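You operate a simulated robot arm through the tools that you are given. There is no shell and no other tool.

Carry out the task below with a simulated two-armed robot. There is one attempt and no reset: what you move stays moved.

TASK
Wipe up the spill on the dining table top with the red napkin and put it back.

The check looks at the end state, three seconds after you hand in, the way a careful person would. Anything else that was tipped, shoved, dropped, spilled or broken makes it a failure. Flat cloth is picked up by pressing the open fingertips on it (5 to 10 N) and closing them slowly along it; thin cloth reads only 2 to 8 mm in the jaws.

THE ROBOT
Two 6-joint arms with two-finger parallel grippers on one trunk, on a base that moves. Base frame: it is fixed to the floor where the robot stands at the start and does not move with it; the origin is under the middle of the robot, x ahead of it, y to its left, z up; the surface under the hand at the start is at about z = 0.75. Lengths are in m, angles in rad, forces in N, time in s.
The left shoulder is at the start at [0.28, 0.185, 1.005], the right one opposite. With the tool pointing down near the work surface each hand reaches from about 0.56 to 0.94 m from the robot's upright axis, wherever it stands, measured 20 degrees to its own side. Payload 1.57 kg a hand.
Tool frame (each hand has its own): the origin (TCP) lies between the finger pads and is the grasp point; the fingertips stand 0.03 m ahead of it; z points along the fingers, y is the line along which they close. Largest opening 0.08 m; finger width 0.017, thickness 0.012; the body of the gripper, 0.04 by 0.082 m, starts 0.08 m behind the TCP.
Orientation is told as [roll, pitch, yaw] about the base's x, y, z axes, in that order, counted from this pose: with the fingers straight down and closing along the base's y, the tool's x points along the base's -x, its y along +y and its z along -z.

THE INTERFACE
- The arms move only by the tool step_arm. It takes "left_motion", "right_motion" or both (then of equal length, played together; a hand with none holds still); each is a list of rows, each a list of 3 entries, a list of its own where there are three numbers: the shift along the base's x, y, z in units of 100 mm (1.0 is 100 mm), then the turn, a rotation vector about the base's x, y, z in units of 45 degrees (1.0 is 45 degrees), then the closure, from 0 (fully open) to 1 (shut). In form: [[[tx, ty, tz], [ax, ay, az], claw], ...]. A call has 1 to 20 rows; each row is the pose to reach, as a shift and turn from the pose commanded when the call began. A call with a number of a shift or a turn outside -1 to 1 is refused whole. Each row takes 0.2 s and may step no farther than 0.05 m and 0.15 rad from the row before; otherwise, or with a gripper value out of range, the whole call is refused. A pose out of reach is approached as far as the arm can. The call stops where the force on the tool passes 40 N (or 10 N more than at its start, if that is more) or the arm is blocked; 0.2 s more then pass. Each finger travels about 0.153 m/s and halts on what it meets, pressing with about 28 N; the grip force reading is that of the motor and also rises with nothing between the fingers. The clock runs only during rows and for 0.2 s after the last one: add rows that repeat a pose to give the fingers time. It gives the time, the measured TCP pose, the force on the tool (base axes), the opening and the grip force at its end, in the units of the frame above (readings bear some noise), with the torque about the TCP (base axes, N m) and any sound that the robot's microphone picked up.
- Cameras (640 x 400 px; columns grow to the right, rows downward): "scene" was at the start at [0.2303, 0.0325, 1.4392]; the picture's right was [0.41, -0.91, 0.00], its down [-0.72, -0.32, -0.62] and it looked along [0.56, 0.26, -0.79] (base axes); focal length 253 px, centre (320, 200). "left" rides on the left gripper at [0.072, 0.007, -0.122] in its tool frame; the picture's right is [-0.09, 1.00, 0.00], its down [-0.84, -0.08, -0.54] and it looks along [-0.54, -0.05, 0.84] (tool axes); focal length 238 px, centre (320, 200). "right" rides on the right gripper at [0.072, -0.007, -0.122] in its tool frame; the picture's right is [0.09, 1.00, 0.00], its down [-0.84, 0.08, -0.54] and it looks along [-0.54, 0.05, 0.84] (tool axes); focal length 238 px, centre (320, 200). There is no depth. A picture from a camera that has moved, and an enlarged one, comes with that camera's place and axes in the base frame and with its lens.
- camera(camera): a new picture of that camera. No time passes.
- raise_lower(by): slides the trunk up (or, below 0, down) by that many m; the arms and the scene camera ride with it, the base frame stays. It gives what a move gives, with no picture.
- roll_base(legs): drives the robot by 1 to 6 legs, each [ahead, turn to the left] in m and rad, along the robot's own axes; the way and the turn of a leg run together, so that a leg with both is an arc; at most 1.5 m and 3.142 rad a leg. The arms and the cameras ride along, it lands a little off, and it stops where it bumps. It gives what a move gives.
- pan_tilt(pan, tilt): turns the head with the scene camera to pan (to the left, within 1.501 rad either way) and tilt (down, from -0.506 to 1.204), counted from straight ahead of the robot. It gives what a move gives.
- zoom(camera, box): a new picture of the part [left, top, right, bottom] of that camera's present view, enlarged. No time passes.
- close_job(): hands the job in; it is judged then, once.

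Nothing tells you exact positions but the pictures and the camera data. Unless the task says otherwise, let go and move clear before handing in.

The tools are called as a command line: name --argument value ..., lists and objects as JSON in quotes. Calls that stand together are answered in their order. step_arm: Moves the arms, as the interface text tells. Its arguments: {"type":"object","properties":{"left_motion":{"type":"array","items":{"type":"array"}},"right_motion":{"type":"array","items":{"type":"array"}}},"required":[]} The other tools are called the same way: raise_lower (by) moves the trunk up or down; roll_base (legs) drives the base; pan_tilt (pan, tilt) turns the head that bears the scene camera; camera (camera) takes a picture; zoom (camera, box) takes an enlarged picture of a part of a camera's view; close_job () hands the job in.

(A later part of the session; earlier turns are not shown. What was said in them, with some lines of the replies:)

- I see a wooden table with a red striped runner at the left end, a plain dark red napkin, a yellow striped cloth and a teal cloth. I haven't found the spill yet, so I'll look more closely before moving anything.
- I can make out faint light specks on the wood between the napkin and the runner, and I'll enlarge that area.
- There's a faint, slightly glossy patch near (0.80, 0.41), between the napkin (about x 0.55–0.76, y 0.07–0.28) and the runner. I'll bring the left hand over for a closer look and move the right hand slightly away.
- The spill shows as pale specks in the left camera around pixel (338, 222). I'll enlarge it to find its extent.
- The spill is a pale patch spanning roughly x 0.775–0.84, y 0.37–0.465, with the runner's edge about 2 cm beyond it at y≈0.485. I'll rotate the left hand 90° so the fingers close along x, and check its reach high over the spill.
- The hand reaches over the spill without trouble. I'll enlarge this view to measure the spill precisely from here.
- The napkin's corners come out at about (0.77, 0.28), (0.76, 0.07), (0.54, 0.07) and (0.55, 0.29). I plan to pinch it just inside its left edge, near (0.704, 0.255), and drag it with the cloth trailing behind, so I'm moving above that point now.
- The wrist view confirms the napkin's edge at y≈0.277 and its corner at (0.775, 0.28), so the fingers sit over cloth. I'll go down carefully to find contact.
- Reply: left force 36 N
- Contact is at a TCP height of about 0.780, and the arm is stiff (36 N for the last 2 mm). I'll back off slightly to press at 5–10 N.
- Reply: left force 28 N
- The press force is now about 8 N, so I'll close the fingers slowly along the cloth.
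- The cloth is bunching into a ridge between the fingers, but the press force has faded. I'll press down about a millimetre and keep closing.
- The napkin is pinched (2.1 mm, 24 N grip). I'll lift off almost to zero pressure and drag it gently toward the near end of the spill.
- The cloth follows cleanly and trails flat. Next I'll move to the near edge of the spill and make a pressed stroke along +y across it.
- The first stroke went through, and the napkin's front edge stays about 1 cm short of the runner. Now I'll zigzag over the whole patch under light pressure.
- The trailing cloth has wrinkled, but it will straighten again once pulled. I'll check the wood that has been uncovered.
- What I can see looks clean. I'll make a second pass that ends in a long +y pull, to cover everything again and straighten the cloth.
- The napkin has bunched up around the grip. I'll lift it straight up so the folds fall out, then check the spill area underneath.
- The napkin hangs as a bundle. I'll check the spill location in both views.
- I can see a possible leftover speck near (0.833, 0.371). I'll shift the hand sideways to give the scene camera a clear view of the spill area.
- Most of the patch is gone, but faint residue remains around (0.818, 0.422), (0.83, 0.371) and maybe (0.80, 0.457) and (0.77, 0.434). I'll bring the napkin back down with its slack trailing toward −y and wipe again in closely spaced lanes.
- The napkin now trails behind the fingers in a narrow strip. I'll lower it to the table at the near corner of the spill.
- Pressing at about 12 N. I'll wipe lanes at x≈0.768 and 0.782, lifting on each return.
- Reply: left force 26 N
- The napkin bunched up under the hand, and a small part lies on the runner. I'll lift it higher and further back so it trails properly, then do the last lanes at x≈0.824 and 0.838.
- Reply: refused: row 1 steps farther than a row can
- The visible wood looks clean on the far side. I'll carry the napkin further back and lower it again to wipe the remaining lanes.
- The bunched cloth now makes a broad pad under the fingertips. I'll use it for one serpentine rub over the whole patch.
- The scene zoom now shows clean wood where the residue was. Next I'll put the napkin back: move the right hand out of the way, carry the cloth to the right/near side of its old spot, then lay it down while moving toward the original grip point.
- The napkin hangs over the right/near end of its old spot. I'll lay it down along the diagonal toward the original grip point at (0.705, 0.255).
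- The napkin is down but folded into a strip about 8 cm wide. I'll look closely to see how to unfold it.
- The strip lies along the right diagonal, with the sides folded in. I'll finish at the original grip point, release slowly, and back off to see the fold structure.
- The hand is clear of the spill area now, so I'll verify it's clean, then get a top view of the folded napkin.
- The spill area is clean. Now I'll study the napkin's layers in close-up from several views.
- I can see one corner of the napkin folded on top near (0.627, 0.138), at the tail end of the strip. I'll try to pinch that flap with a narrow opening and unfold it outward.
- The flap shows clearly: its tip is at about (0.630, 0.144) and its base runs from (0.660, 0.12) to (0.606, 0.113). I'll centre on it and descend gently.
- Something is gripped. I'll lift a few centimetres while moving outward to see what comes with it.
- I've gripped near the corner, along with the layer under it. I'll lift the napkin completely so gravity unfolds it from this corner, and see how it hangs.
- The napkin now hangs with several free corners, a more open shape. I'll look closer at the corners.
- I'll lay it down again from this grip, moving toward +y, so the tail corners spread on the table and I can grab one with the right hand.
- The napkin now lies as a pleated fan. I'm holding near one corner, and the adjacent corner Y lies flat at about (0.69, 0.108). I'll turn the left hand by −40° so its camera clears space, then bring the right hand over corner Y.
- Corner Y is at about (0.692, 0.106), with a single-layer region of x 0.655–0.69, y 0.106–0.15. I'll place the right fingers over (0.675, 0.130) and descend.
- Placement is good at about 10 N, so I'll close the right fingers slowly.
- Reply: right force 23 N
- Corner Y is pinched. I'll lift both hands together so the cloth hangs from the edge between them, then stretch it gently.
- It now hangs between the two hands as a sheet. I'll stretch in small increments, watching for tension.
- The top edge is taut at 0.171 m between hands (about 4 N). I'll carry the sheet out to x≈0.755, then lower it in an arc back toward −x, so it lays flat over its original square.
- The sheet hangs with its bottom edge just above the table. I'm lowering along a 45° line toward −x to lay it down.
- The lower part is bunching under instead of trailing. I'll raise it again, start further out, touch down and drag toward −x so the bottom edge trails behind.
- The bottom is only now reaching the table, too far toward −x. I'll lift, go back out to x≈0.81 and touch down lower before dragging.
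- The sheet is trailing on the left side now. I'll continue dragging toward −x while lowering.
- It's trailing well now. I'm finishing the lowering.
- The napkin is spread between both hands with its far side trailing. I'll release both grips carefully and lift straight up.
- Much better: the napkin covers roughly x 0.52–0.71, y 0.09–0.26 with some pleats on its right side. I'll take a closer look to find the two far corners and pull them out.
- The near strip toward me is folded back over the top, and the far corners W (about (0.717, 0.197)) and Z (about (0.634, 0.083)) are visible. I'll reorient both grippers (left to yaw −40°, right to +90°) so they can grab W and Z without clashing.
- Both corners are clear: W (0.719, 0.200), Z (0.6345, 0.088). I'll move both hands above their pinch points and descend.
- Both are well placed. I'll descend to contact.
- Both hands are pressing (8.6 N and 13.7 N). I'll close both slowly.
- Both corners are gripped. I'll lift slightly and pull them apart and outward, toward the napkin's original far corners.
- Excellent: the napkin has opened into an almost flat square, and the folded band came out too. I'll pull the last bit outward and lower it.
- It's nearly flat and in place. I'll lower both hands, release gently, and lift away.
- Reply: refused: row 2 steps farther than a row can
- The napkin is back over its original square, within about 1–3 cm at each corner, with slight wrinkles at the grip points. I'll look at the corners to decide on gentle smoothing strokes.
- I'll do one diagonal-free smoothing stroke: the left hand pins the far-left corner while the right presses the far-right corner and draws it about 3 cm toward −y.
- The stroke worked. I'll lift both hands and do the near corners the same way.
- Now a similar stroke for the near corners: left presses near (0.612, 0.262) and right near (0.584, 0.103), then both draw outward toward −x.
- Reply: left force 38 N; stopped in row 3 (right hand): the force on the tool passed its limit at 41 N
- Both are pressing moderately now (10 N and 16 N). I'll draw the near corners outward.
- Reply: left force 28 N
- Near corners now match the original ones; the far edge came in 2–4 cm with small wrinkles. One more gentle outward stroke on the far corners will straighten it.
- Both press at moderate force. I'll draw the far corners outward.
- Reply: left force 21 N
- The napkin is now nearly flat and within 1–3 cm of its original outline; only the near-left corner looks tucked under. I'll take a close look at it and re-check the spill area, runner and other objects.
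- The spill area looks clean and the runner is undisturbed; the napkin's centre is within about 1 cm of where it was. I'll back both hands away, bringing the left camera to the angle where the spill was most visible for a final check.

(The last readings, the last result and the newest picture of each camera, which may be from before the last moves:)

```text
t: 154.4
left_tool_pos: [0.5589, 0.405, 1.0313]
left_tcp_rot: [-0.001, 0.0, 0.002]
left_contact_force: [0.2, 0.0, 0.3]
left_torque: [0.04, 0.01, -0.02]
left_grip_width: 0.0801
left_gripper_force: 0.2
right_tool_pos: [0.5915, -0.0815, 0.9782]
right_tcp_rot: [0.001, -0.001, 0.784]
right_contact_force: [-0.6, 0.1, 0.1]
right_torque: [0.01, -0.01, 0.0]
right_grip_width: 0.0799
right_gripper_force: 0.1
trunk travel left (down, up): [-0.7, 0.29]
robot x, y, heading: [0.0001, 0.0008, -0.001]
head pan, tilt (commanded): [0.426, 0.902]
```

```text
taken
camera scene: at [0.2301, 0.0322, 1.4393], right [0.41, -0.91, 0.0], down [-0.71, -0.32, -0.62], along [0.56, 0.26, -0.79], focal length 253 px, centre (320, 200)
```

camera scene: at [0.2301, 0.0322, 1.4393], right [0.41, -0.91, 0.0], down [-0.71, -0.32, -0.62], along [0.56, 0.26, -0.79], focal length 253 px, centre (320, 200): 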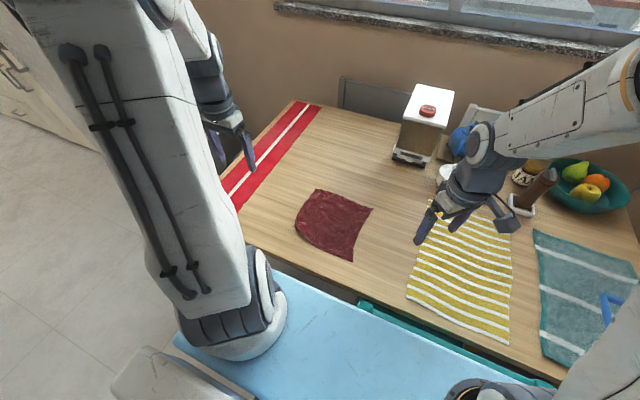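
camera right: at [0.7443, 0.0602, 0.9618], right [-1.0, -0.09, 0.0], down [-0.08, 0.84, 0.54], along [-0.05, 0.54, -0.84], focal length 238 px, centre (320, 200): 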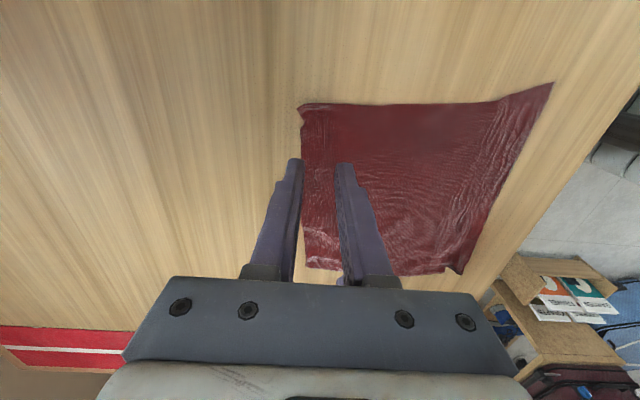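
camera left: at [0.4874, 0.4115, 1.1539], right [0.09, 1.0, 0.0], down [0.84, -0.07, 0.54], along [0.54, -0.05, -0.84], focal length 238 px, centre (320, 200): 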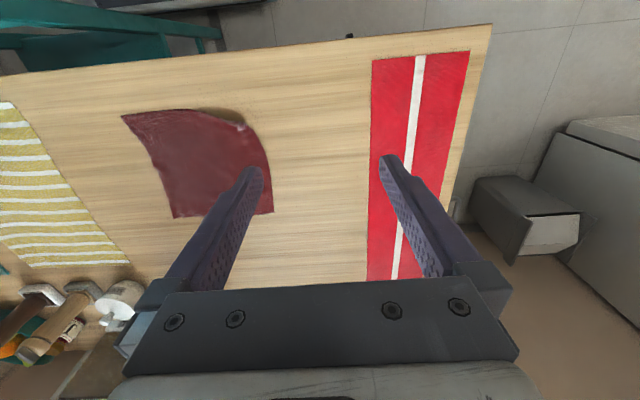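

zoom --camera "left" --box '[270, 180, 400, 260]'

zoom --camera "scene" --box '[260, 140, 340, 190]'

zoom --camera "left" --box '[340, 30, 500, 150]'

zoom --camera "left" --box '[100, 90, 290, 240]'

```text
4.92 times, centred on (335, 220) of left
camera zoom: at [0.4874, 0.4115, 1.1539], right [0.09, 1.0, 0.0], down [0.84, -0.07, 0.54], along [0.54, -0.05, -0.84], focal length 1173 px, centre (246, 102)
```

zoom: 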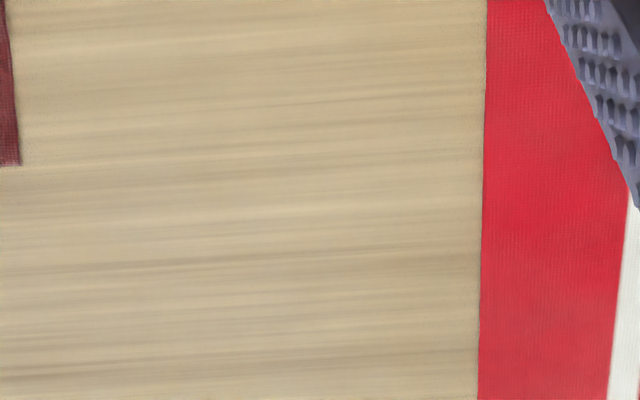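

```text
8.00 times, centred on (300, 165) of scene
camera zoom: at [0.2301, 0.0322, 1.4393], right [0.41, -0.91, 0.0], down [-0.71, -0.32, -0.62], along [0.56, 0.26, -0.79], focal length 2026 px, centre (480, 480)
```

zoom: 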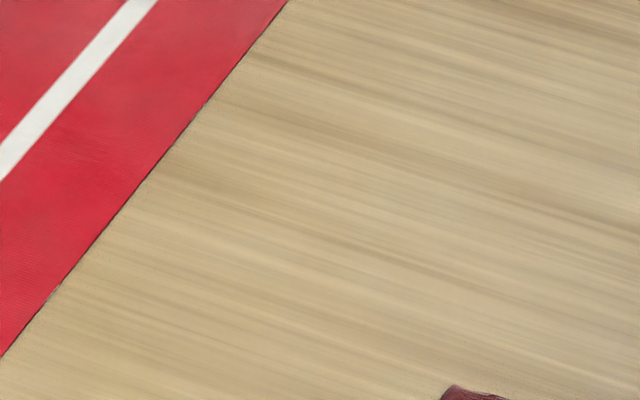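

```text
3.33 times, centred on (420, 90) of left
camera zoom: at [0.4874, 0.4115, 1.1539], right [0.09, 1.0, 0.0], down [0.84, -0.07, 0.54], along [0.54, -0.05, -0.84], focal length 794 px, centre (-13, 567)
```

zoom: 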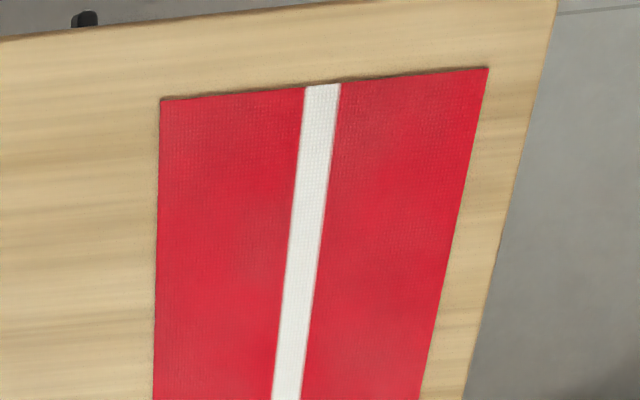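

```text
2.67 times, centred on (195, 165) of left
camera zoom: at [0.4874, 0.4115, 1.1539], right [0.09, 1.0, 0.0], down [0.84, -0.07, 0.54], along [0.54, -0.05, -0.84], focal length 636 px, centre (653, 293)
```

zoom: 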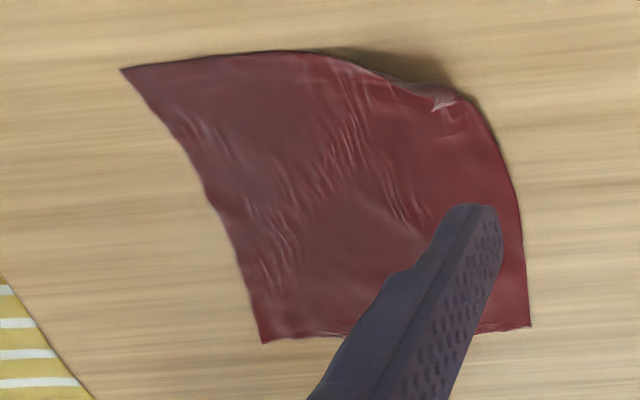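

From the same viewpoint as before, the spill patch is completely gone, the runner is unmoved, and the napkin lies on its original outline. I'll park both hands near their starting poses, well clear.

step_arm --left_motion '[[[-0.3, 0.1, 0], [0, 0, 0], 0], [[-0.6, 0.25, 0], [0, 0, 0], 0], [[-1.0, 0.4, 0], [0, 0, 0], 0], [[-1.0, 0.5, 0], [0, 0, 0], 0], [[-1.0, 0.6, 0], [0, 0, 0], 0], [[-1.0, 0.6, 0], [0, 0, 0], 0]]' --right_motion '[[[0, 0, 0.03], [0, 0, -0.167], 0], [[0, 0, 0.06], [0, 0, -0.333], 0], [[0, 0, 0.1], [0, 0, -0.5], 0], [[0, 0, 0.15], [0, 0, -0.667], 0], [[0, 0, 0.2], [0, 0, -0.833], 0], [[0, 0, 0.2], [0, 0, -1.0], 0]]'

camera --camera "scene"

camera --camera "right"

```text
t: 155.8
left_tool_pos: [0.4598, 0.4641, 1.03]
left_tcp_rot: [-0.002, 0.001, 0.001]
left_contact_force: [0.3, 0.0, 0.6]
left_torque: [0.02, -0.03, 0.01]
left_grip_width: 0.08
left_gripper_force: 0.1
right_tool_pos: [0.5915, -0.0827, 0.9989]
right_tcp_rot: [-0.001, 0.0, -0.002]
right_contact_force: [0.3, 0.2, -0.1]
right_torque: [0.03, -0.03, 0.0]
right_grip_width: 0.0803
right_gripper_force: 0.1
trunk travel left (down, up): [-0.7, 0.29]
robot x, y, heading: [-0.0041, -0.0036, 0.001]
head pan, tilt (commanded): [0.426, 0.902]
```

```text
taken
camera scene: at [0.2302, 0.0324, 1.4392], right [0.41, -0.91, 0.0], down [-0.71, -0.32, -0.62], along [0.56, 0.26, -0.79], focal length 253 px, centre (320, 200)
```

scene: 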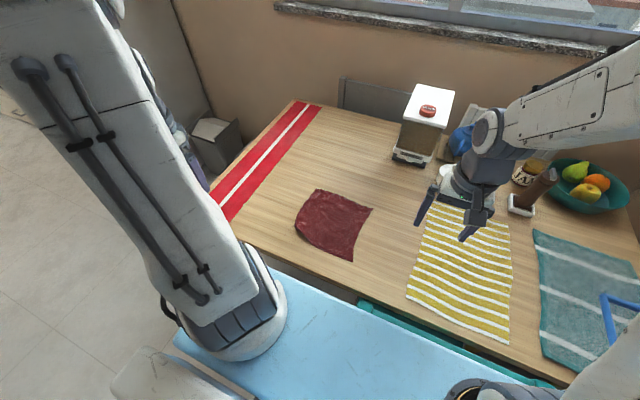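

```text
taken
camera right: at [0.5209, -0.0903, 1.1211], right [-0.09, 1.0, 0.0], down [0.84, 0.08, 0.54], along [0.54, 0.05, -0.84], focal length 238 px, centre (320, 200)
```

right: 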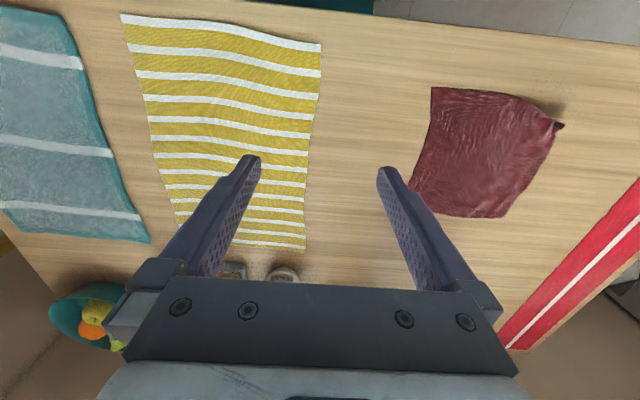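

The table is clean and the napkin is back in its original place, spread out with only a small tuck at the near-left corner. The runner, cloths, jars, shakers and bowl look undisturbed, and both hands are open and clear, so I'm handing in the job.

close_job

```text
The job is handed in.
```

I wiped up the spill with the red napkin and put the napkin back, and the job is handed in.

- **Spill:** It was a faint, pale patch between the napkin and the red-striped runner. It took two rounds of wiping, because the first left some residue. From the same camera angle where it first showed clearly, the wood now looks clean.
- **Napkin:** Wiping bunched it up, so I used both hands to spread it out again. It now lies nearly flat, with its centre about 1 cm from where it started. It still has slight wrinkles. The near-left corner is tucked under, leaving that corner 3–4 cm short of its old spot.
- **Everything else:** While I was wiping, a small part of the napkin lay on the edge of the red runner for a moment, but the runner didn't shift. I saw nothing else on the table moved, tipped or spilled. Both hands are open and clear of the table.
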